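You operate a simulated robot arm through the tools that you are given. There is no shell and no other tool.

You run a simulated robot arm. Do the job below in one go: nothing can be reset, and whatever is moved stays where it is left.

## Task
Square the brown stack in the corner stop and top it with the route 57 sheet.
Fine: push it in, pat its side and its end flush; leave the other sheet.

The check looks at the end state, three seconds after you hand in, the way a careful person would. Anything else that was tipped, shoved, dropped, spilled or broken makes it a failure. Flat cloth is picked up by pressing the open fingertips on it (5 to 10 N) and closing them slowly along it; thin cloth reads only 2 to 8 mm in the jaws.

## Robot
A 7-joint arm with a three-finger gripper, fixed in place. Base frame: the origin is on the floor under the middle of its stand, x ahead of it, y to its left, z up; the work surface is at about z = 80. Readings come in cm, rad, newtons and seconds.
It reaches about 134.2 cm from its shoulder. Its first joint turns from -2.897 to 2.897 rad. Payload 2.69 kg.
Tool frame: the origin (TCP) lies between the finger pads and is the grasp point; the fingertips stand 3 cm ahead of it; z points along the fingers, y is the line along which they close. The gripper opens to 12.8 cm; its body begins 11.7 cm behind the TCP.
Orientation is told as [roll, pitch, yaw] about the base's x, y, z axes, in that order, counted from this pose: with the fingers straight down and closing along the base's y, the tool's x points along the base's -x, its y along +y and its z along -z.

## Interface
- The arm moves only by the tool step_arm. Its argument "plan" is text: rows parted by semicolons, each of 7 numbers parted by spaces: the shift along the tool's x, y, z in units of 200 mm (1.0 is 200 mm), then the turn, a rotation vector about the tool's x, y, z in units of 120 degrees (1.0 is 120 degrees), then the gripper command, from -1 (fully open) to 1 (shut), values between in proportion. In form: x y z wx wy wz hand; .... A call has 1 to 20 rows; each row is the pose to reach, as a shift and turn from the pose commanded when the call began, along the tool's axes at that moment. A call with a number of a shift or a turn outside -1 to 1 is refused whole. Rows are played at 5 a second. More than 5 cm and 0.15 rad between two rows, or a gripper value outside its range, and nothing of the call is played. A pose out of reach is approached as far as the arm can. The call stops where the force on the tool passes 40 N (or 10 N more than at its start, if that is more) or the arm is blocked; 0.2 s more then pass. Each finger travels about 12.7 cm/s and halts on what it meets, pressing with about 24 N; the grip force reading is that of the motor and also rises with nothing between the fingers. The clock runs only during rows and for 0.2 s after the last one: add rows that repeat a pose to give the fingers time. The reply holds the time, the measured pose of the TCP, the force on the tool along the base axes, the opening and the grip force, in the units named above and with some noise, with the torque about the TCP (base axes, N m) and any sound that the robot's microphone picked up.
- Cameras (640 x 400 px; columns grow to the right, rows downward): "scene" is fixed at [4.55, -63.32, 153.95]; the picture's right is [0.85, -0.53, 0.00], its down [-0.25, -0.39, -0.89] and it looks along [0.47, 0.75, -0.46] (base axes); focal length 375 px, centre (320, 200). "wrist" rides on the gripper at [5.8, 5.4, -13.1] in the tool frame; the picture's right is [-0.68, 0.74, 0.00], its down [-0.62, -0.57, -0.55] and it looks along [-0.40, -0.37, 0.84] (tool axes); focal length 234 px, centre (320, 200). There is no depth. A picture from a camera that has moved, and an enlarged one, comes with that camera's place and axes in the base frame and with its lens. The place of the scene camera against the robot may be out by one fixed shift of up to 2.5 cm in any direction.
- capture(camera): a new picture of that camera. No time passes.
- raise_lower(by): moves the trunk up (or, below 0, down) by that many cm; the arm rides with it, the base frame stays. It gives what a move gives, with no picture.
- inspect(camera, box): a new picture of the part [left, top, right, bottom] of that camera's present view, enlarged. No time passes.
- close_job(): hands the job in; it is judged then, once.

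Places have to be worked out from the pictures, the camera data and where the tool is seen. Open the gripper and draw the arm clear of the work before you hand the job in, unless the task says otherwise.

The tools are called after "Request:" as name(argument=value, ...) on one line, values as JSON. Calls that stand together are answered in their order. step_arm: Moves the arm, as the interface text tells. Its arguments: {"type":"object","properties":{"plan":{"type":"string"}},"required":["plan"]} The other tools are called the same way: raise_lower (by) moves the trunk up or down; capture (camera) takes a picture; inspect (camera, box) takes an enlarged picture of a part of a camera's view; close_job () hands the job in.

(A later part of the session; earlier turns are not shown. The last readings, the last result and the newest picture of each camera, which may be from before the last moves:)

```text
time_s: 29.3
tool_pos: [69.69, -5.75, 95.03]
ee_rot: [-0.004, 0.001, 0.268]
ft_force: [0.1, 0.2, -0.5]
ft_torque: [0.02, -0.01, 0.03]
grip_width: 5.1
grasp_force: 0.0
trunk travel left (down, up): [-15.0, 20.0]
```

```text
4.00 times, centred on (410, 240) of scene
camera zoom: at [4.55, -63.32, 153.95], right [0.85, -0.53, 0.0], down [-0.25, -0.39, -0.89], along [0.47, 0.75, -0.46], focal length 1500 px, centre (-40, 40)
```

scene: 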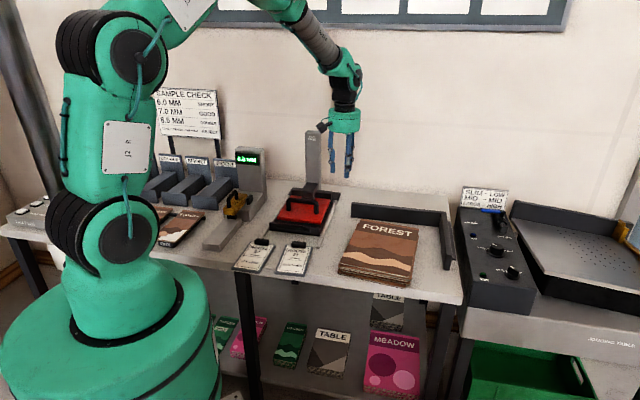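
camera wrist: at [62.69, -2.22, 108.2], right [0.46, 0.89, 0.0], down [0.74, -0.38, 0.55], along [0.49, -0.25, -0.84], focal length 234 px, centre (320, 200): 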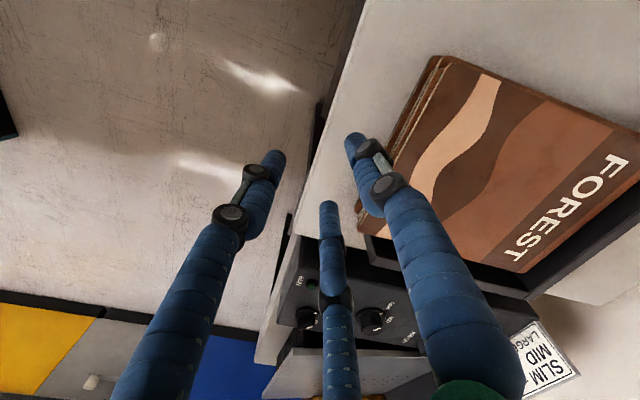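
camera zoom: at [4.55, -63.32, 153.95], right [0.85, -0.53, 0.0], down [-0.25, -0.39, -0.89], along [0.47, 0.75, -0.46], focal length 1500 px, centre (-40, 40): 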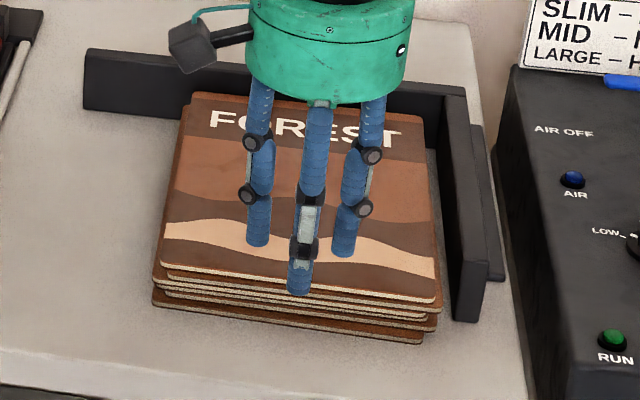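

Now I can see the stack clearly; I'll enlarge its back and side gaps against the stop.

Request:
inspect(camera="wrist", box=[340, 40, 640, 300])

Request:
inspect(camera="scene", box=[380, 190, 460, 240])

Request:
inspect(camera="scene", box=[380, 240, 480, 290])

```text
1.54 times, centred on (490, 170) of wrist
camera zoom: at [62.69, -2.22, 108.2], right [0.46, 0.89, 0.0], down [0.74, -0.38, 0.55], along [0.49, -0.25, -0.84], focal length 360 px, centre (58, 246)
```

zoom: 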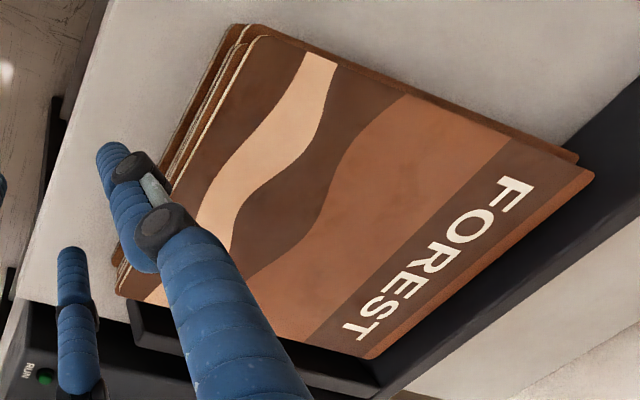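

```text
8.00 times, centred on (420, 215) of scene
camera zoom: at [4.55, -63.32, 153.95], right [0.85, -0.53, 0.0], down [-0.25, -0.39, -0.89], along [0.47, 0.75, -0.46], focal length 3001 px, centre (-480, 80)
```

zoom: 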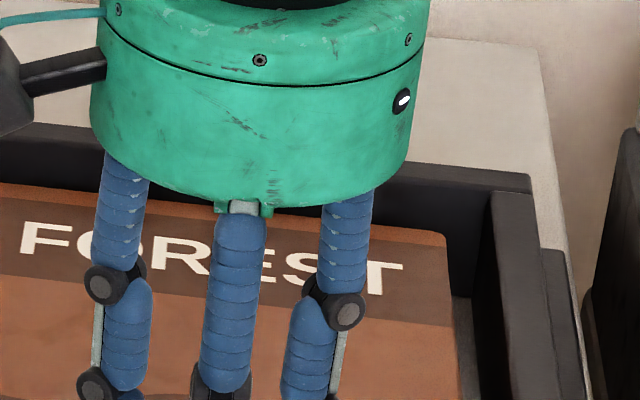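

```text
6.40 times, centred on (430, 265) of scene
camera zoom: at [4.55, -63.32, 153.95], right [0.85, -0.53, 0.0], down [-0.25, -0.39, -0.89], along [0.47, 0.75, -0.46], focal length 2400 px, centre (-384, -216)
```

zoom: 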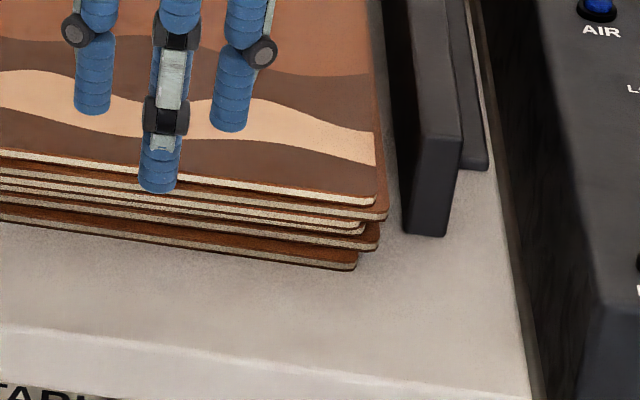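

The upper sheets are already at the back wall and the bottom ones stick out 1 to 2.5 cm in front. I'll narrow the fingers so the trailing one stays on the table, then come down between the table edge and the stack front.

Request:
step_arm(plan="-0.1 0.06 0 0 0 0 0.45; -0.2122 0.1225 0.05 0 0 0 0.45; -0.2122 0.1225 0.2 0 0 0 0.45; -0.2122 0.1225 0.35 0 0 0 0.45; -0.2122 0.1225 0.45 0 0 0 0.45; -0.2122 0.1225 0.53 0 0 0 0.45; -0.2122 0.1225 0.55 0 0 0 0.45; -0.2122 0.1225 0.55 0 0 0 0.45")

Request:
capture(camera="wrist")

```text
time_s: 31.1
tool_pos: [73.2, -2.36, 83.96]
ee_rot: [-0.002, 0.002, 0.267]
ft_force: [-0.1, -0.1, -0.6]
ft_torque: [0.05, 0.0, -0.02]
grip_width: 3.5
grasp_force: 0.1
trunk travel left (down, up): [-15.0, 20.0]
```

```text
taken
camera wrist: at [66.18, 1.24, 97.19], right [0.46, 0.89, 0.0], down [0.74, -0.38, 0.55], along [0.49, -0.25, -0.84], focal length 234 px, centre (320, 200)
```

wrist: 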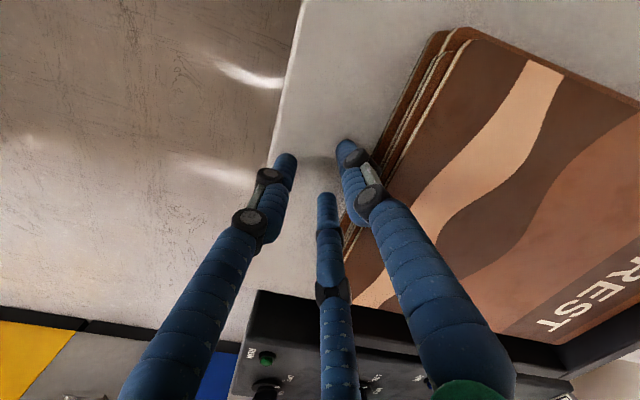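

I'm between the edge and the stack at z ≈ 84 with the narrower fingers. I'll feel for the table again from here.

Request:
step_arm(plan="0 0 0.01 0 0 0 0.45; 0 0 0.02 0 0 0 0.45; 0 0 0.03 0 0 0 0.45; 0 0 0.035 0 0 0 0.45; 0 0 0.035 0 0 0 0.45")

Request:
step_arm(plan="0 0 0.005 0 0 0 0.45; 0 0 0.005 0 0 0 0.45")

Request:
step_arm(plan="0 0 0.005 0 0 0 0.45; 0 0 0.005 0 0 0 0.45")

```text
time_s: 32.3
tool_pos: [73.15, -2.43, 83.3]
ee_rot: [-0.004, 0.003, 0.266]
ft_force: [0.2, 0.1, 0.0]
ft_torque: [0.0, 0.01, 0.0]
grip_width: 3.54
grasp_force: 0.1
trunk travel left (down, up): [-15.0, 20.0]
```

```text
time_s: 32.9
tool_pos: [73.2, -2.29, 83.27]
ee_rot: [-0.004, 0.002, 0.267]
ft_force: [-0.6, 0.1, 0.3]
ft_torque: [0.0, 0.0, -0.02]
grip_width: 3.51
grasp_force: 0.1
trunk travel left (down, up): [-15.0, 20.0]
```

```text
time_s: 33.5
tool_pos: [73.22, -2.29, 83.03]
ee_rot: [-0.003, 0.002, 0.267]
ft_force: [0.1, 0.0, -0.1]
ft_torque: [-0.01, 0.04, 0.03]
grip_width: 3.53
grasp_force: 0.0
trunk travel left (down, up): [-15.0, 20.0]
```

No table contact at 83.05, so the tips are about 1 mm up. I'll push forward 1 cm slowly and read the force.

Request:
step_arm(plan="-0.0087 0.005 0 0 0 0 0.45; -0.0173 0.01 0 0 0 0 0.45; -0.026 0.015 0 0 0 0 0.45; -0.0346 0.02 0 0 0 0 0.45; -0.0433 0.025 0 0 0 0 0.45")

Request:
inspect(camera="scene", box=[350, 200, 470, 290])

```text
time_s: 34.4
tool_pos: [73.48, -2.17, 83.14]
ee_rot: [-0.002, 0.006, 0.266]
ft_force: [-5.1, -6.9, 3.5]
ft_torque: [0.06, -0.22, -0.24]
grip_width: 3.3
grasp_force: 0.1
trunk travel left (down, up): [-15.0, 20.0]
stopped in row 4: the force on the tool passed its limit at 43 N (the readings are from after the stop); the commanded pose is now the measured one
```

```text
4.44 times, centred on (410, 245) of scene
camera zoom: at [4.55, -63.32, 153.95], right [0.85, -0.53, 0.0], down [-0.25, -0.39, -0.89], along [0.47, 0.75, -0.46], focal length 1667 px, centre (-80, 0)
```

zoom: 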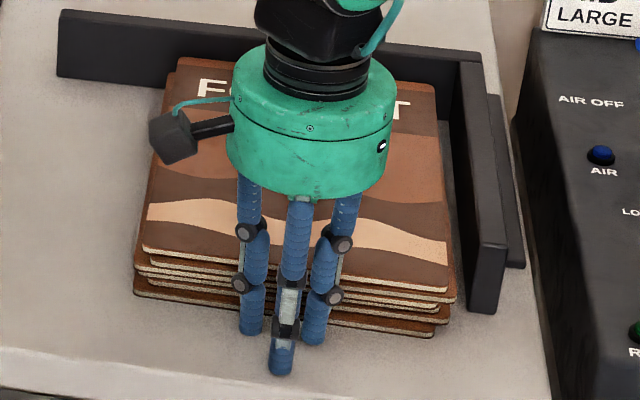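

Blocked again after only about 0.3 cm, and the torque points to the right front finger. I'll look closely at the fingertips and the front edge of the bottom sheet.

Request:
inspect(camera="wrist", box=[250, 100, 450, 260])

Request:
inspect(camera="scene", box=[375, 250, 455, 290])

Request:
inspect(camera="wrist", box=[300, 130, 380, 250])

```text
2.50 times, centred on (350, 180) of wrist
camera zoom: at [66.49, 1.49, 96.2], right [0.46, 0.89, -0.01], down [0.74, -0.38, 0.55], along [0.48, -0.26, -0.84], focal length 585 px, centre (245, 250)
```

zoom: 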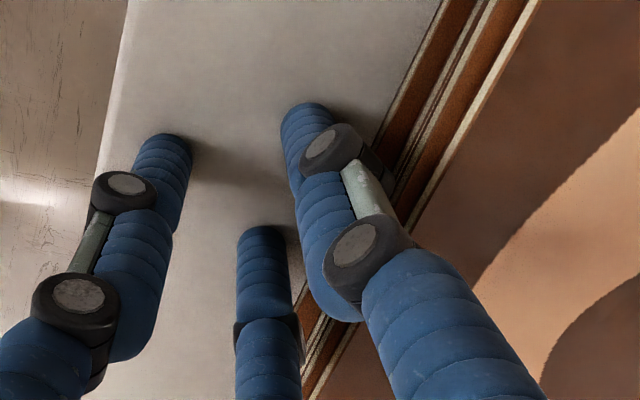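

```text
8.00 times, centred on (415, 270) of scene
camera zoom: at [4.55, -63.32, 153.95], right [0.85, -0.53, 0.0], down [-0.25, -0.39, -0.89], along [0.47, 0.75, -0.46], focal length 3001 px, centre (-440, -360)
```

zoom: 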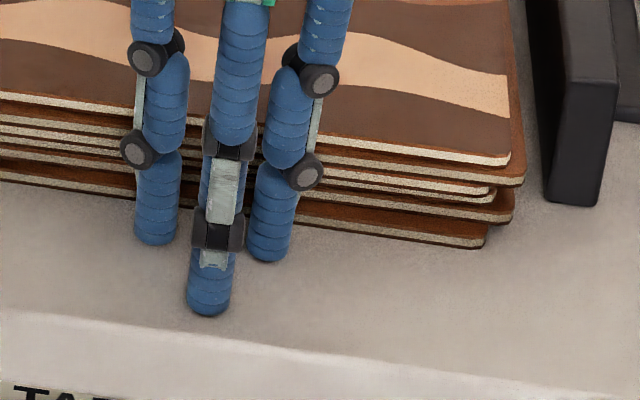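

```text
3.33 times, centred on (340, 190) of wrist
camera zoom: at [66.49, 1.49, 96.2], right [0.46, 0.89, -0.01], down [0.74, -0.38, 0.55], along [0.48, -0.26, -0.84], focal length 781 px, centre (253, 233)
```

zoom: 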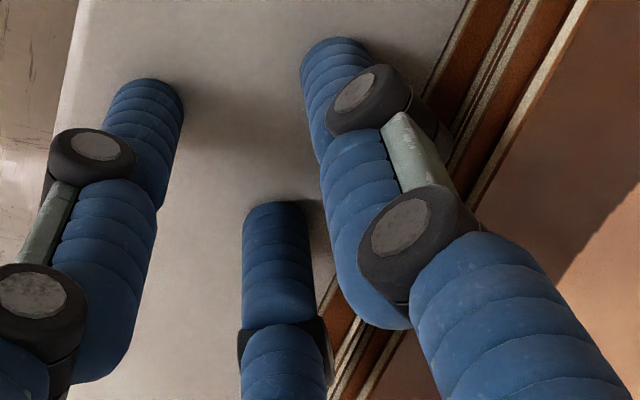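

The fingertips themselves aren't touching the bottom sheet; there's still a gap. I'll take another static reading to locate the contact from force and torque.

Request:
step_arm(plan="0 0 0 0 0 0 0.45; 0 0 0 0 0 0 0.45")

Request:
step_arm(plan="-0.0022 0.00125 0 0 0 0 0.45; -0.0022 0.00125 0 0 0 0 0.45; -0.0022 0.00125 0 0 0 0 0.45")

```text
time_s: 35.0
tool_pos: [73.45, -2.14, 82.94]
ee_rot: [-0.003, 0.005, 0.265]
ft_force: [-7.7, -16.9, 4.2]
ft_torque: [0.19, -0.21, -0.46]
grip_width: 3.26
grasp_force: 0.0
trunk travel left (down, up): [-15.0, 20.0]
```

```text
time_s: 35.8
tool_pos: [73.4, -2.15, 83.0]
ee_rot: [-0.003, 0.006, 0.264]
ft_force: [-11.8, -23.4, 1.7]
ft_torque: [0.27, -0.16, -0.51]
grip_width: 3.23
grasp_force: 0.0
trunk travel left (down, up): [-15.0, 20.0]
```

The contact works out at about z 84, so it's the fingers' outer knuckles hitting the top sheets, and those are against the wall while the lower sheets lag. Finger sides are much flatter than the outer backs. I'll lift off, then use the open hand to hug the stack's front-left corner with two finger sides.

Request:
step_arm(plan="0.0217 -0.0125 0 0 0 0 0.45; 0.0433 -0.025 -0.05 0 0 0 0.45; 0.0433 -0.025 -0.2 -0.0003 -0.0015 0 0.45; 0.0433 -0.025 -0.4 -0.0006 -0.0031 0 0.45; 0.0433 -0.025 -0.6 -0.0006 -0.0031 0 0.45; 0.0433 -0.025 -0.6 -0.0006 -0.0031 0 0.45")

Request:
capture(camera="wrist")

```text
time_s: 37.2
tool_pos: [72.69, -2.75, 95.09]
ee_rot: [-0.002, -0.001, 0.265]
ft_force: [-1.1, 0.6, 0.3]
ft_torque: [0.0, -0.01, -0.01]
grip_width: 3.52
grasp_force: 0.1
trunk travel left (down, up): [-15.0, 20.0]
```

```text
taken
camera wrist: at [65.73, 0.95, 108.23], right [0.46, 0.89, 0.0], down [0.74, -0.38, 0.55], along [0.49, -0.25, -0.83], focal length 234 px, centre (320, 200)
```

wrist: 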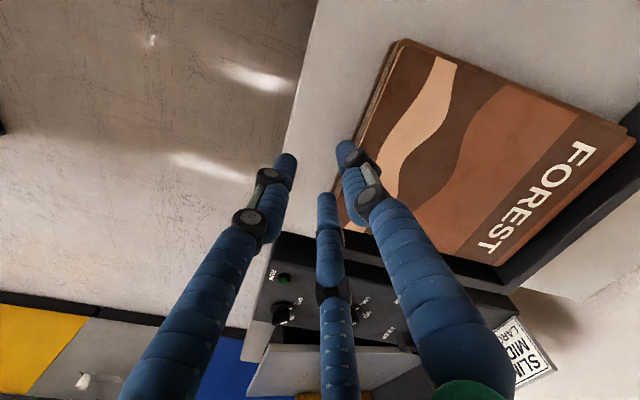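

Tilt is corrected. I'll move to (66.5, 7.3) over the free area left of the stack's front corner, turn the hand to yaw -30°, and open fully.

Request:
step_arm(plan="0.0239 0.0809 0 0 0 0.0532 0.1; 0.0479 0.1617 0 0 0 0.1065 -0.2; 0.0718 0.2426 0 0 0 0.1597 -0.5; 0.0957 0.3234 0 0 0 0.213 -0.8; 0.1196 0.4043 0 0 0 0.2662 -1; 0.1436 0.4851 0 0 0 0.3195 -1; 0.1675 0.566 0 0 0 0.3727 -1; 0.1675 0.566 0 0 0 0.3727 -1; 0.1675 0.566 0 0 0 0.3727 -1")

Request:
capture(camera="wrist")

Request:
capture(camera="scene")

```text
time_s: 39.2
tool_pos: [66.86, 7.34, 95.0]
ee_rot: [0.0, -0.001, -0.517]
ft_force: [-0.8, 0.9, 0.1]
ft_torque: [0.01, 0.03, 0.01]
grip_width: 12.81
grasp_force: 0.1
trunk travel left (down, up): [-15.0, 20.0]
```

```text
taken
camera wrist: at [64.27, 14.86, 108.11], right [0.95, 0.31, 0.0], down [0.26, -0.8, 0.55], along [0.17, -0.52, -0.84], focal length 234 px, centre (320, 200)
```

wrist: 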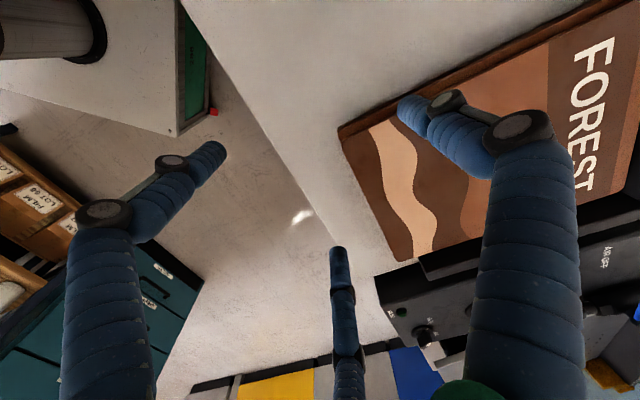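

```text
taken
```

scene: 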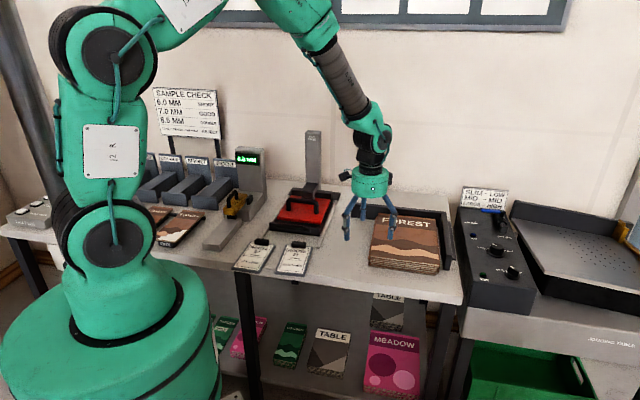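

The open hand is over the front-left corner with about 1.5 cm of clearance to each stack edge. I'll descend to z ≈ 84.5 and then feel for the table, since open tips are higher than before.

Request:
step_arm(plan="0 0 0.15 0 0 0 -1; 0 0 0.3 0 0 0 -1; 0 0 0.42 0 0 0 -1; 0 0 0.5 0 0 0 -1; 0 0 0.525 0 0 0 -1; 0 0 0.525 0 0 0 -1")

Request:
capture(camera="wrist")

Request:
inspect(camera="scene", box=[310, 180, 470, 290])

```text
time_s: 40.6
tool_pos: [66.8, 7.44, 84.46]
ee_rot: [0.0, -0.002, -0.515]
ft_force: [0.3, -0.1, -0.8]
ft_torque: [-0.01, 0.01, -0.02]
grip_width: 12.81
grasp_force: 0.1
trunk travel left (down, up): [-15.0, 20.0]
```

```text
taken
camera wrist: at [64.3, 14.82, 97.6], right [0.95, 0.31, 0.0], down [0.26, -0.8, 0.55], along [0.17, -0.52, -0.84], focal length 234 px, centre (320, 200)
```

wrist: 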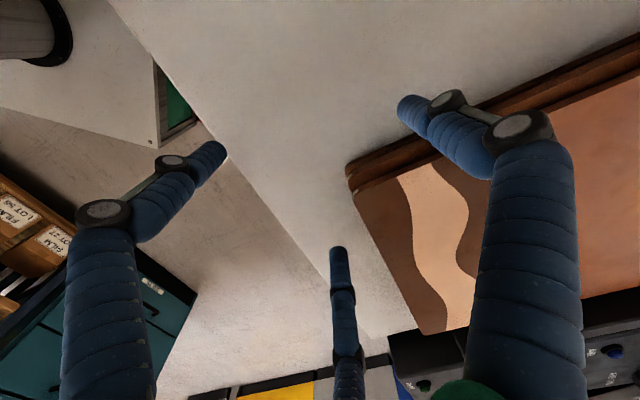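

```text
3.64 times, centred on (390, 235) of scene
camera zoom: at [4.55, -63.32, 153.95], right [0.85, -0.53, 0.0], down [-0.25, -0.39, -0.89], along [0.47, 0.75, -0.46], focal length 1364 px, centre (66, 73)
```

zoom: 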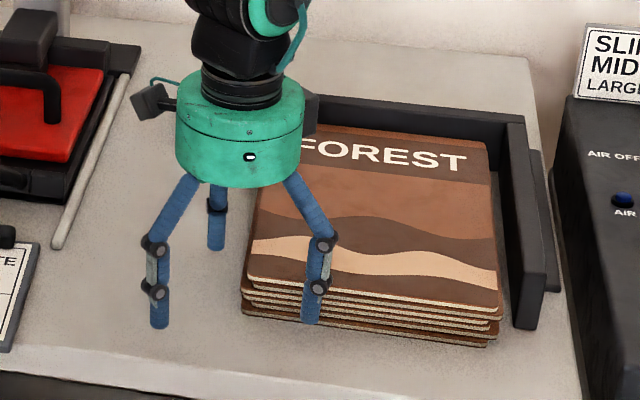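

Clearances look right on both sides. I'll keep lowering in small steps to find table contact with the open hand.

Request:
step_arm(plan="0 0 0.015 0 0 0 -1; 0 0 0.03 0 0 0 -1; 0 0 0.045 0 0 0 -1; 0 0 0.06 0 0 0 -1; 0 0 0.06 0 0 0 -1")

Request:
step_arm(plan="0 0 0.01 0 0 0 -1; 0 0 0.02 0 0 0 -1; 0 0 0.02 0 0 0 -1")

Request:
step_arm(plan="0 0 0.005 0 0 0 -1; 0 0 0.01 0 0 0 -1; 0 0 0.01 0 0 0 -1")

```text
time_s: 41.8
tool_pos: [66.82, 7.34, 83.26]
ee_rot: [-0.001, -0.003, -0.514]
ft_force: [-0.7, -0.9, 0.1]
ft_torque: [-0.01, -0.03, 0.0]
grip_width: 12.77
grasp_force: 0.0
trunk travel left (down, up): [-15.0, 20.0]
```

```text
time_s: 42.6
tool_pos: [66.71, 7.35, 82.74]
ee_rot: [0.0, 0.0, -0.515]
ft_force: [-0.2, 0.9, 0.5]
ft_torque: [0.0, 0.0, -0.02]
grip_width: 12.81
grasp_force: 0.1
trunk travel left (down, up): [-15.0, 20.0]
```

```text
time_s: 43.4
tool_pos: [66.71, 7.31, 82.76]
ee_rot: [0.001, 0.0, -0.515]
ft_force: [0.0, -0.8, -0.2]
ft_torque: [-0.01, -0.01, -0.02]
grip_width: 12.82
grasp_force: 0.0
trunk travel left (down, up): [-15.0, 20.0]
```

No contact at 82.7, as expected for the open hand. Continuing down in 2 mm steps.

Request:
step_arm(plan="0 0 0.01 0 0 0 -1; 0 0 0.02 0 0 0 -1; 0 0 0.02 0 0 0 -1")

Request:
step_arm(plan="0 0 0.005 0 0 0 -1; 0 0 0.01 0 0 0 -1; 0 0 0.01 0 0 0 -1")

Request:
step_arm(plan="0 0 0.005 0 0 0 -1; 0 0 0.01 0 0 0 -1; 0 0 0.01 0 0 0 -1")

Request:
step_arm(plan="0 0 0.005 0 0 0 -1; 0 0 0.01 0 0 0 -1; 0 0 0.01 0 0 0 -1")

```text
time_s: 44.2
tool_pos: [66.61, 7.3, 82.25]
ee_rot: [0.001, -0.002, -0.515]
ft_force: [0.0, 0.2, -0.8]
ft_torque: [0.0, -0.04, 0.0]
grip_width: 12.76
grasp_force: 0.2
trunk travel left (down, up): [-15.0, 20.0]
```

```text
time_s: 45.0
tool_pos: [66.78, 7.29, 82.19]
ee_rot: [0.0, -0.001, -0.515]
ft_force: [-0.1, -0.2, 0.1]
ft_torque: [0.04, 0.0, 0.0]
grip_width: 12.79
grasp_force: 0.1
trunk travel left (down, up): [-15.0, 20.0]
```

```text
time_s: 45.8
tool_pos: [66.67, 7.28, 81.89]
ee_rot: [-0.001, -0.001, -0.515]
ft_force: [-0.6, 0.6, 0.0]
ft_torque: [-0.02, 0.02, -0.01]
grip_width: 12.82
grasp_force: 0.1
trunk travel left (down, up): [-15.0, 20.0]
```

```text
time_s: 46.6
tool_pos: [66.77, 7.45, 81.74]
ee_rot: [0.001, -0.002, -0.515]
ft_force: [-0.4, -1.0, -0.1]
ft_torque: [0.01, 0.01, 0.0]
grip_width: 12.8
grasp_force: 0.0
trunk travel left (down, up): [-15.0, 20.0]
```

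Still free at 81.7. I'll continue in 1 mm steps.

Request:
step_arm(plan="0 0 0.005 0 0 0 -1; 0 0 0.005 0 0 0 -1")

Request:
step_arm(plan="0 0 0.005 0 0 0 -1; 0 0 0.005 0 0 0 -1")

Request:
step_arm(plan="0 0 0.005 0 0 0 -1; 0 0 0.005 0 0 0 -1")

Request:
inspect(camera="scene", box=[330, 220, 410, 280])

```text
time_s: 47.2
tool_pos: [66.73, 7.39, 81.57]
ee_rot: [0.001, -0.002, -0.514]
ft_force: [0.1, -1.1, 2.3]
ft_torque: [-0.02, 0.16, 0.08]
grip_width: 12.79
grasp_force: 0.1
trunk travel left (down, up): [-15.0, 20.0]
```

```text
time_s: 47.8
tool_pos: [66.8, 7.47, 81.66]
ee_rot: [-0.002, -0.004, -0.515]
ft_force: [-3.4, 0.6, 20.5]
ft_torque: [-0.01, 1.67, 0.03]
grip_width: 12.81
grasp_force: 0.6
trunk travel left (down, up): [-15.0, 20.0]
```

```text
time_s: 48.6
tool_pos: [66.74, 7.38, 81.64]
ee_rot: [0.001, -0.002, -0.515]
ft_force: [-4.8, 0.6, 21.5]
ft_torque: [0.02, 1.68, 0.12]
grip_width: 12.8
grasp_force: 0.1
trunk travel left (down, up): [-15.0, 20.0]
stopped in row 2: the force on the tool passed its limit at 40 N (the readings are from after the stop); the commanded pose is now the measured one
```

```text
6.67 times, centred on (370, 250) of scene
camera zoom: at [4.55, -63.32, 153.95], right [0.85, -0.53, 0.0], down [-0.25, -0.39, -0.89], along [0.47, 0.75, -0.46], focal length 2501 px, centre (-13, -133)
```

zoom: 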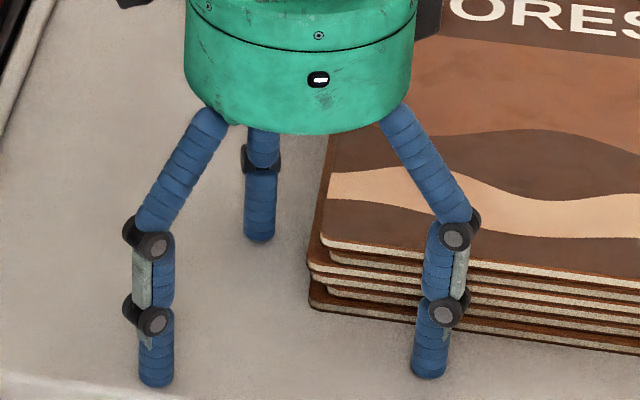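

Contact is with the trailing finger, at TCP z ≈ 81.6. I'll rise 2 mm so all tips just clear the table and check that the force vanishes.

Request:
step_arm(plan="0 0 -0.005 0 0 0 -1; 0 0 -0.009 0 0 0 -1; 0 0 -0.009 0 0 0 -1")

```text
time_s: 49.4
tool_pos: [66.79, 7.35, 81.71]
ee_rot: [0.0, -0.003, -0.514]
ft_force: [-1.5, 2.9, 4.3]
ft_torque: [0.03, 0.33, -0.16]
grip_width: 12.82
grasp_force: 0.1
trunk travel left (down, up): [-15.0, 20.0]
```

Still 4 N on the trailing finger, so I'll rise 1 mm more and take out the small pitch that lowers that finger.

Request:
step_arm(plan="0 0 -0.003 0.0005 0.0008 0 -1; 0 0 -0.005 0.0009 0.0017 0 -1; 0 0 -0.005 0.0009 0.0017 0 -1")

```text
time_s: 50.2
tool_pos: [66.83, 7.27, 81.7]
ee_rot: [-0.003, 0.001, -0.514]
ft_force: [0.4, -0.2, 0.3]
ft_torque: [0.0, 0.0, 0.02]
grip_width: 12.79
grasp_force: 0.0
trunk travel left (down, up): [-15.0, 20.0]
```

All tips are now just off the table with no load. I'll push toward the corner along base +x, slowly at first, so the front finger and the side finger meet the front and left edges together.

Request:
step_arm(plan="-0.0109 0.0061 0 0 0 0 -1; -0.0218 0.0123 0 0 0 0 -1; -0.0327 0.0184 0 0 0 0 -1; -0.0436 0.0246 0 0 0 0 -1; -0.0544 0.0307 0 0 0 0 -1; -0.0653 0.0369 0 0 0 0 -1; -0.0653 0.0369 0 0 0 0 -1")

Request:
capture(camera="wrist")

Request:
inspect(camera="scene", box=[330, 200, 470, 290])

```text
time_s: 51.8
tool_pos: [68.15, 7.31, 81.72]
ee_rot: [-0.001, 0.0, -0.516]
ft_force: [-4.5, 2.8, 0.0]
ft_torque: [0.07, 0.01, 0.38]
grip_width: 12.81
grasp_force: 0.1
trunk travel left (down, up): [-15.0, 20.0]
```

```text
taken
camera wrist: at [65.81, 14.85, 94.89], right [0.95, 0.31, 0.0], down [0.26, -0.79, 0.55], along [0.17, -0.52, -0.84], focal length 234 px, centre (320, 200)
```

wrist: 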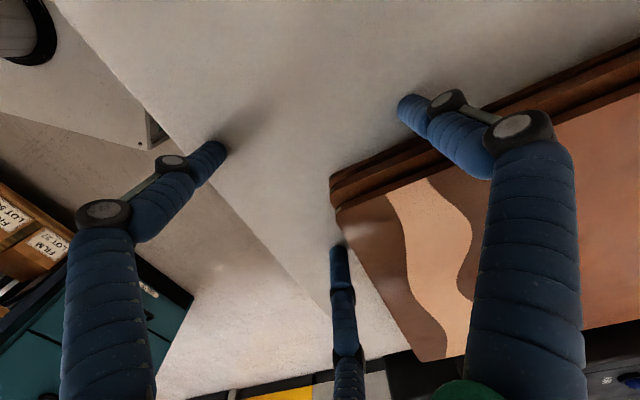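

```text
4.44 times, centred on (400, 245) of scene
camera zoom: at [4.55, -63.32, 153.95], right [0.85, -0.53, 0.0], down [-0.25, -0.39, -0.89], along [0.47, 0.75, -0.46], focal length 1667 px, centre (-36, 0)
```

zoom: 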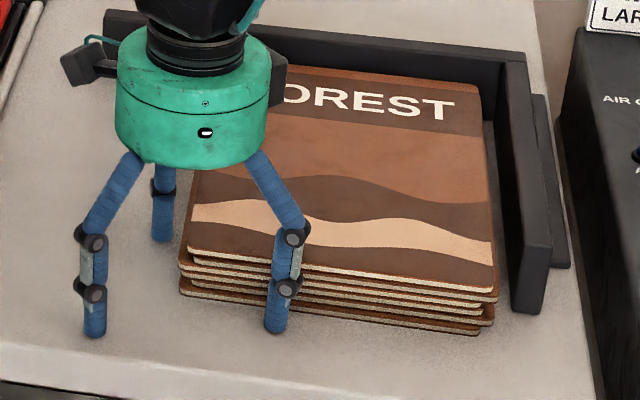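

The side finger is touching the left edge with about 5 N, and the front finger is a few mm from the bottom sheet. I'll continue toward the corner in small steps.

Request:
step_arm(plan="-0.0087 0.0049 0 0 0 0 -1; -0.0174 0.0098 0 0 0 0 -1; -0.0261 0.0147 0 0 0 0 -1; -0.0348 0.0197 0 0 0 0 -1; -0.0348 0.0197 0 0 0 0 -1")

Request:
capture(camera="wrist")

Request:
inspect(camera="scene", box=[350, 200, 470, 290])

```text
time_s: 52.9
tool_pos: [68.66, 7.36, 81.6]
ee_rot: [-0.004, 0.006, -0.513]
ft_force: [-3.4, 2.9, 4.2]
ft_torque: [0.28, -0.07, 0.4]
grip_width: 12.85
grasp_force: 0.1
trunk travel left (down, up): [-15.0, 20.0]
stopped in row 5: the force on the tool passed its limit at 42 N (the readings are from after the stop); the commanded pose is now the measured one
```

```text
taken
camera wrist: at [66.37, 14.86, 94.78], right [0.95, 0.31, -0.01], down [0.26, -0.79, 0.55], along [0.16, -0.52, -0.84], focal length 234 px, centre (320, 200)
```

wrist: 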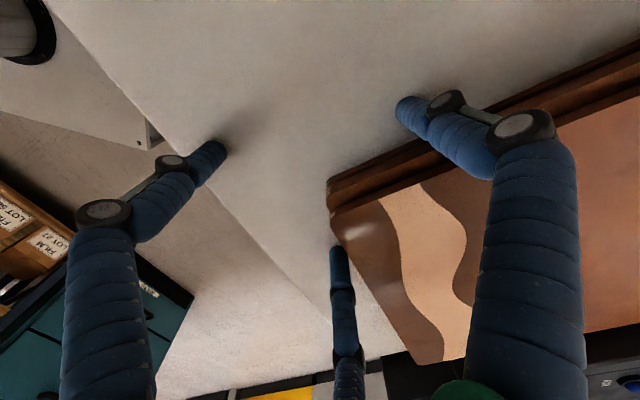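

```text
4.44 times, centred on (410, 245) of scene
camera zoom: at [4.55, -63.32, 153.95], right [0.85, -0.53, 0.0], down [-0.25, -0.39, -0.89], along [0.47, 0.75, -0.46], focal length 1667 px, centre (-80, 0)
```

zoom: 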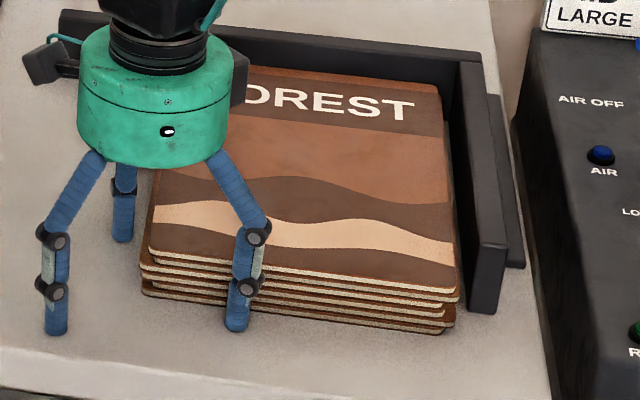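

It stopped at 42 N after another 0.5 cm. I'll apply a small static load to find which finger is blocked and at what height.

Request:
step_arm(plan="-0.0044 0.0025 0 0 0 0 -1; -0.0065 0.0037 0 0 0 0 -1; -0.0065 0.0037 0 0 0 0 -1")

Request:
inspect(camera="wrist", box=[300, 80, 640, 380])

Request:
inspect(camera="scene", box=[430, 210, 470, 290])

Request:
inspect(camera="scene", box=[350, 250, 430, 290])

```text
time_s: 53.7
tool_pos: [68.86, 7.29, 81.74]
ee_rot: [-0.004, 0.005, -0.516]
ft_force: [-10.4, 3.1, 8.8]
ft_torque: [0.21, -0.21, 0.39]
grip_width: 12.84
grasp_force: 0.1
trunk travel left (down, up): [-15.0, 20.0]
```

```text
1.33 times, centred on (470, 230) of wrist
camera zoom: at [66.5, 14.8, 94.78], right [0.95, 0.31, -0.01], down [0.26, -0.79, 0.55], along [0.16, -0.52, -0.84], focal length 312 px, centre (120, 160)
```

zoom: 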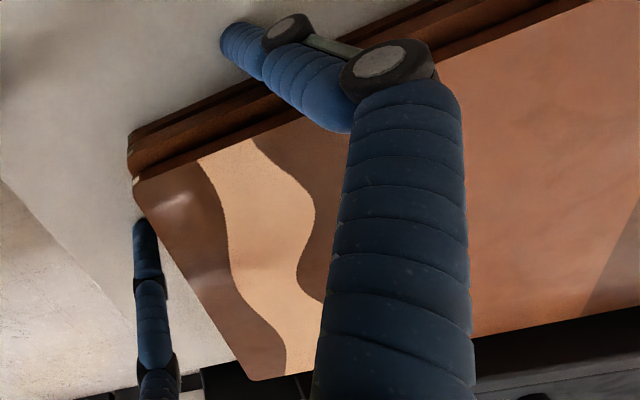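

```text
5.00 times, centred on (450, 250) of scene
camera zoom: at [4.55, -63.32, 153.95], right [0.85, -0.53, 0.0], down [-0.25, -0.39, -0.89], along [0.47, 0.75, -0.46], focal length 1875 px, centre (-330, -50)
```

zoom: 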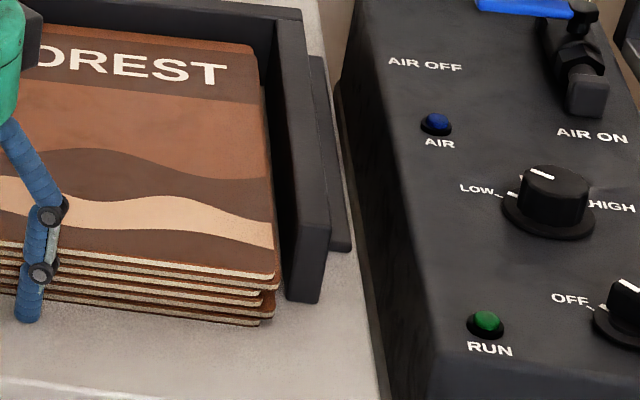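

```text
8.00 times, centred on (390, 270) of scene
camera zoom: at [4.55, -63.32, 153.95], right [0.85, -0.53, 0.0], down [-0.25, -0.39, -0.89], along [0.47, 0.75, -0.46], focal length 3001 px, centre (-240, -360)
```

zoom: 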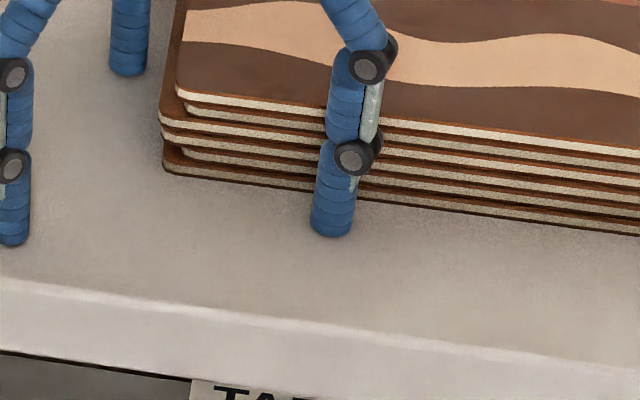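

The tool pitches slightly under load and presses the front tips into the table (fz up to 9 N), which jams the push. I'll rise about 2.5 mm, since the sheets are around 5-6 mm thick, level the hand, and push again.

Request:
step_arm(plan="0.0065 -0.0037 -0.005 0 0 0 -1; 0.0065 -0.0037 -0.01 -0.0006 -0.0012 0 -1; 0.0065 -0.0037 -0.014 -0.0028 -0.0014 0 -1; 0.0065 -0.0037 -0.014 -0.0028 -0.0014 0 -1")

```text
time_s: 54.7
tool_pos: [68.72, 7.34, 81.78]
ee_rot: [-0.001, 0.002, -0.516]
ft_force: [-0.7, -0.1, 0.6]
ft_torque: [0.0, -0.01, 0.01]
grip_width: 12.76
grasp_force: 0.0
trunk travel left (down, up): [-15.0, 20.0]
```

Unloaded now. I'll add 1 mm more height and push along e2, toward the side wall, 0.8 cm in small steps.

Request:
step_arm(plan="0 0 -0.006 0 0 0 -1; -0.0097 -0.0026 -0.006 0 0 0 -1; -0.0193 -0.0052 -0.006 0 0 0 -1; -0.029 -0.0078 -0.006 0 0 0 -1; -0.0386 -0.0105 -0.006 0 0 0 -1; -0.0386 -0.0105 -0.006 0 0 0 -1")

Request:
inspect(camera="scene", box=[350, 210, 470, 290])

```text
time_s: 55.9
tool_pos: [68.9, 7.0, 81.9]
ee_rot: [-0.001, 0.007, -0.51]
ft_force: [-6.2, 6.4, 3.8]
ft_torque: [0.21, -0.08, 0.71]
grip_width: 12.8
grasp_force: 0.1
trunk travel left (down, up): [-15.0, 20.0]
stopped in row 5: the force on the tool passed its limit at 45 N (the readings are from after the stop); the commanded pose is now the measured one
```

```text
5.00 times, centred on (410, 250) of scene
camera zoom: at [4.55, -63.32, 153.95], right [0.85, -0.53, 0.0], down [-0.25, -0.39, -0.89], along [0.47, 0.75, -0.46], focal length 1875 px, centre (-130, -50)
```

zoom: 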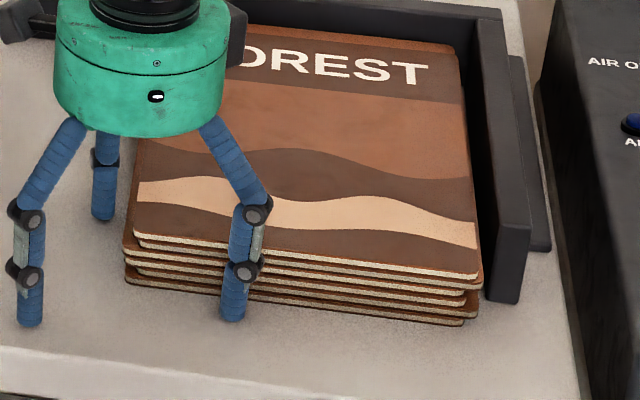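

The side finger is pressing on the front half of the left edge, so it only turns the sheets until their front-right corners catch the side wall. I'll back off 1 cm, level the hand, and pat the front end first with the flat side of the front finger.

Request:
step_arm(plan="0.0241 0.0065 0 0 0 0 -1; 0.0483 0.0131 0 -0.0021 -0.0027 0.003 -1; 0.0483 0.0131 0 -0.0021 -0.0027 0.003 -1")

Request:
capture(camera="wrist")

```text
time_s: 56.6
tool_pos: [68.16, 7.63, 81.8]
ee_rot: [0.004, 0.001, -0.52]
ft_force: [0.3, 0.7, 0.0]
ft_torque: [0.01, 0.01, -0.01]
grip_width: 12.8
grasp_force: 0.1
trunk travel left (down, up): [-15.0, 20.0]
```

```text
taken
camera wrist: at [65.88, 15.1, 95.07], right [0.95, 0.3, 0.0], down [0.25, -0.8, 0.55], along [0.17, -0.52, -0.84], focal length 234 px, centre (320, 200)
```

wrist: 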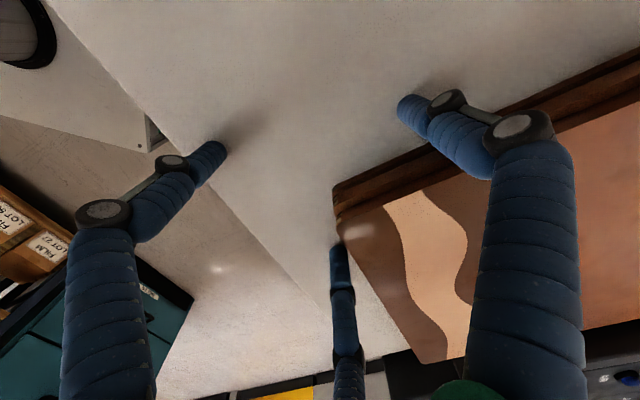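

Unloaded. Now I'll push along e1 with the front finger in 2 mm steps, up to 1.6 cm.

Request:
step_arm(plan="-0.0026 0.0097 0 0 0 0 -1; -0.0052 0.0193 0 0 0 0 -1; -0.0078 0.029 0 0 0 0 -1; -0.0105 0.0386 0 0 0 0 -1; -0.0131 0.0483 0 0 0 0 -1; -0.0157 0.0579 0 0 0 0 -1; -0.0183 0.0676 0 0 0 0 -1; -0.0209 0.0772 0 0 0 0 -1; -0.0209 0.0772 0 0 0 0 -1")

Request:
inspect(camera="scene", box=[350, 210, 470, 290])

Request:
capture(camera="wrist")

```text
time_s: 58.6
tool_pos: [69.19, 8.77, 81.7]
ee_rot: [0.002, 0.003, -0.52]
ft_force: [-4.5, -3.0, 1.6]
ft_torque: [-0.11, 0.05, -0.4]
grip_width: 12.8
grasp_force: 0.1
trunk travel left (down, up): [-15.0, 20.0]
```

```text
5.00 times, centred on (410, 250) of scene
camera zoom: at [4.55, -63.32, 153.95], right [0.85, -0.53, 0.0], down [-0.25, -0.39, -0.89], along [0.47, 0.75, -0.46], focal length 1875 px, centre (-130, -50)
```

zoom: 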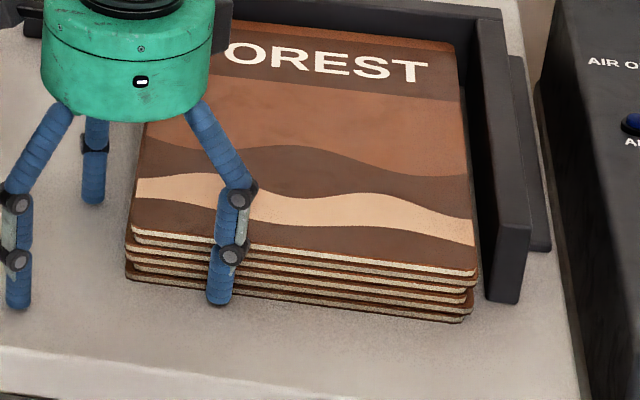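

```text
taken
camera wrist: at [66.96, 16.21, 95.06], right [0.95, 0.3, 0.0], down [0.25, -0.8, 0.55], along [0.17, -0.52, -0.84], focal length 234 px, centre (320, 200)
```

wrist: 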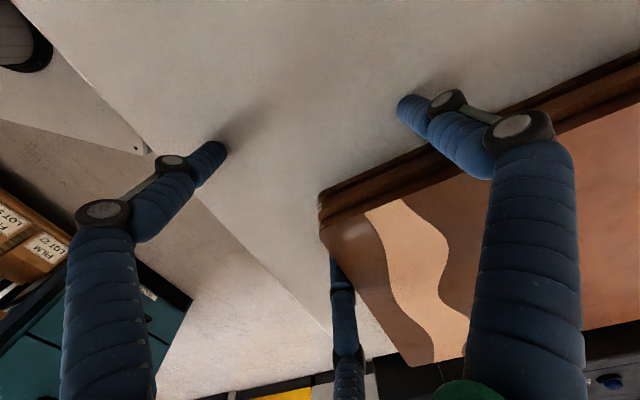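

The front finger is on the end with about 5 N and the fronts already look much more flush. I'll continue e1 in 2 mm steps.

Request:
step_arm(plan="-0.0026 0.0097 0 0 0 0 -1; -0.0052 0.0193 0 0 0 0 -1; -0.0078 0.029 0 0 0 0 -1; -0.0078 0.029 0 0 0 0 -1")

Request:
inspect(camera="scene", box=[350, 210, 470, 290])

```text
time_s: 59.6
tool_pos: [69.92, 9.14, 81.95]
ee_rot: [0.004, 0.002, -0.52]
ft_force: [-4.5, -2.8, 1.3]
ft_torque: [-0.15, 0.04, -0.39]
grip_width: 12.8
grasp_force: 0.0
trunk travel left (down, up): [-15.0, 20.0]
```

```text
5.00 times, centred on (410, 250) of scene
camera zoom: at [4.55, -63.32, 153.95], right [0.85, -0.53, 0.0], down [-0.25, -0.39, -0.89], along [0.47, 0.75, -0.46], focal length 1875 px, centre (-130, -50)
```

zoom: 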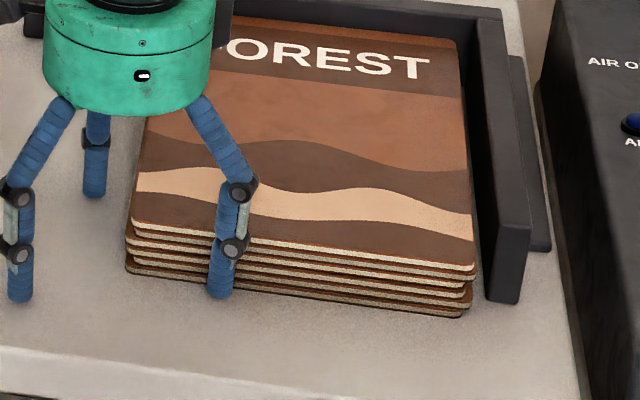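

Still sliding with about 5 N. Another 6 mm along e1.

Request:
step_arm(plan="-0.0026 0.0097 0 0 0 0 -1; -0.0052 0.0193 0 0 0 0 -1; -0.0078 0.029 0 0 0 0 -1; -0.0078 0.029 0 0 0 0 -1")

Request:
inspect(camera="scene", box=[350, 190, 470, 290])

Request:
capture(camera="wrist")

```text
time_s: 60.5
tool_pos: [69.89, 9.36, 81.73]
ee_rot: [-0.003, 0.007, -0.521]
ft_force: [-5.4, -5.1, 0.0]
ft_torque: [-0.12, 0.02, -0.48]
grip_width: 12.82
grasp_force: 0.1
trunk travel left (down, up): [-15.0, 20.0]
stopped in row 4: the force on the tool passed its limit at 43 N (the readings are from after the stop); the commanded pose is now the measured one
```

```text
4.00 times, centred on (410, 240) of scene
camera zoom: at [4.55, -63.32, 153.95], right [0.85, -0.53, 0.0], down [-0.25, -0.39, -0.89], along [0.47, 0.75, -0.46], focal length 1500 px, centre (-40, 40)
```

zoom: 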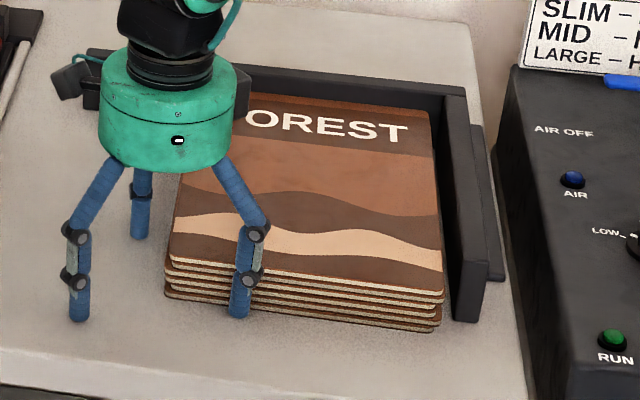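

```text
taken
camera wrist: at [67.62, 16.84, 94.93], right [0.95, 0.3, -0.01], down [0.25, -0.8, 0.55], along [0.16, -0.52, -0.84], focal length 234 px, centre (320, 200)
```

wrist: 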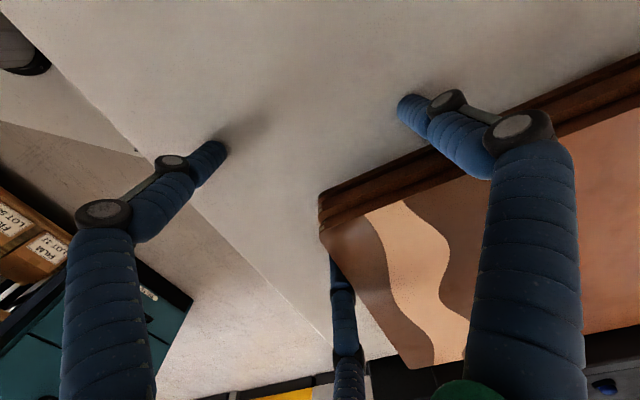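

The front end is now blocked firmly by the back wall at F1 lead e1 ≈ -28, so the end is flush. Keeping the front finger lightly there to stop rotation, I'll slide toward the side wall with the side finger.

Request:
step_arm(plan="0 0 -0.005 -0.0019 -0.0013 0 -1; -0.0097 -0.0026 -0.005 -0.0019 -0.0013 0 -1; -0.0193 -0.0052 -0.005 -0.0019 -0.0013 0 -1; -0.029 -0.0078 -0.005 -0.0019 -0.0013 0 -1; -0.0386 -0.0105 -0.005 -0.0019 -0.0013 0 -1; -0.0483 -0.0131 -0.005 -0.0019 -0.0013 0 -1; -0.0483 -0.0131 -0.005 -0.0019 -0.0013 0 -1")

Request:
inspect(camera="scene", box=[350, 190, 470, 290])

```text
time_s: 62.1
tool_pos: [70.43, 8.68, 81.84]
ee_rot: [0.001, 0.005, -0.522]
ft_force: [-37.4, -7.7, -3.9]
ft_torque: [0.01, 0.61, -1.09]
grip_width: 12.57
grasp_force: 0.2
trunk travel left (down, up): [-15.0, 20.0]
```

```text
4.00 times, centred on (410, 240) of scene
camera zoom: at [4.55, -63.32, 153.95], right [0.85, -0.53, 0.0], down [-0.25, -0.39, -0.89], along [0.47, 0.75, -0.46], focal length 1500 px, centre (-40, 40)
```

zoom: 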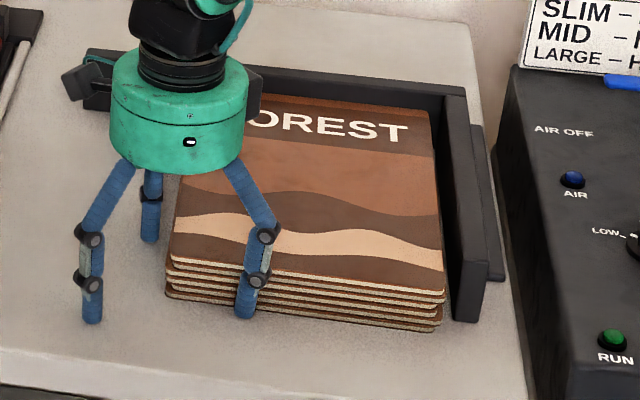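

The front finger is over-pressed (about 32 N along e1) and the side finger has about 17 N. I'll relax e1 by 2.5 mm and then continue e2 gently.

Request:
step_arm(plan="0.0033 -0.0121 0 0 0 0 -1; 0.0033 -0.0121 0 0 0 0 -1")

Request:
step_arm(plan="-0.0048 -0.0013 0 0 0 0 -1; -0.0097 -0.0026 0 0 0 0 -1; -0.0097 -0.0026 0 0 0 0 -1")

```text
time_s: 62.7
tool_pos: [70.38, 8.71, 81.76]
ee_rot: [0.003, 0.001, -0.521]
ft_force: [-32.2, 13.9, -13.4]
ft_torque: [-0.35, 0.93, 1.14]
grip_width: 12.6
grasp_force: 0.0
trunk travel left (down, up): [-15.0, 20.0]
```

```text
time_s: 63.2
tool_pos: [70.44, 8.58, 81.75]
ee_rot: [0.0, 0.004, -0.521]
ft_force: [-3.4, 1.5, -1.3]
ft_torque: [-0.01, 0.1, 0.29]
grip_width: 12.79
grasp_force: 0.0
trunk travel left (down, up): [-15.0, 20.0]
stopped in row 2: the force on the tool passed its limit at 49 N (the readings are from after the stop); the commanded pose is now the measured one
```

The side finger is again blocked at e2 ≈ -23.2. I'll back away, lift, and look down on the stack to see how each sheet sits against the side wall.

Request:
step_arm(plan="0.0218 -0.0123 0 0 0 0 -1; 0.0436 -0.0246 -0.01 0 0 0 -1; 0.0653 -0.0369 -0.1 0 0 0 -1; 0.0653 -0.0369 -0.3 -0.001 -0.0008 0 -1; 0.0653 -0.0369 -0.5 -0.001 -0.0008 0 -1; 0.0653 -0.0369 -0.7 -0.001 -0.0008 0 -1; 0.0653 -0.0369 -0.9 -0.001 -0.0008 0 -1; 0.0653 -0.0369 -0.9 -0.001 -0.0008 0 -1")

Request:
capture(camera="wrist")

Request:
inspect(camera="scene", box=[350, 190, 470, 290])

```text
time_s: 65.0
tool_pos: [69.07, 8.38, 99.79]
ee_rot: [0.006, 0.002, -0.519]
ft_force: [0.2, -0.4, 0.0]
ft_torque: [0.02, -0.02, 0.0]
grip_width: 12.81
grasp_force: 0.0
trunk travel left (down, up): [-15.0, 20.0]
```

```text
taken
camera wrist: at [66.68, 15.94, 113.06], right [0.95, 0.3, 0.0], down [0.25, -0.8, 0.54], along [0.17, -0.52, -0.84], focal length 234 px, centre (320, 200)
```

wrist: 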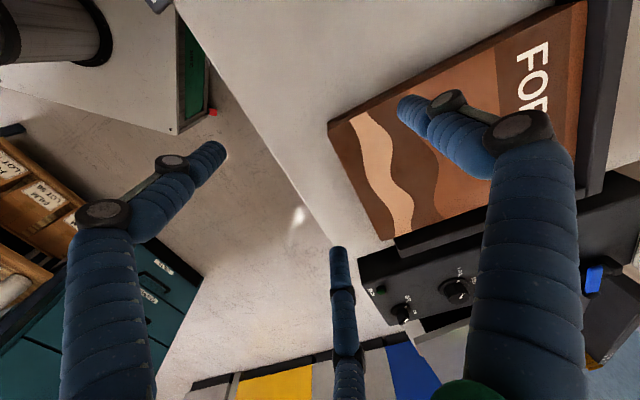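

```text
4.00 times, centred on (410, 240) of scene
camera zoom: at [4.55, -63.32, 153.95], right [0.85, -0.53, 0.0], down [-0.25, -0.39, -0.89], along [0.47, 0.75, -0.46], focal length 1500 px, centre (-40, 40)
```

zoom: 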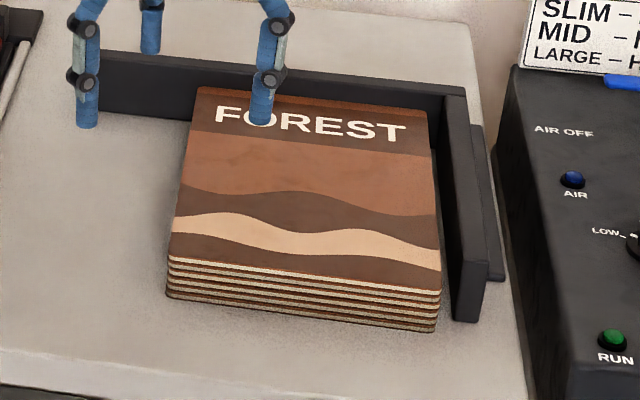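

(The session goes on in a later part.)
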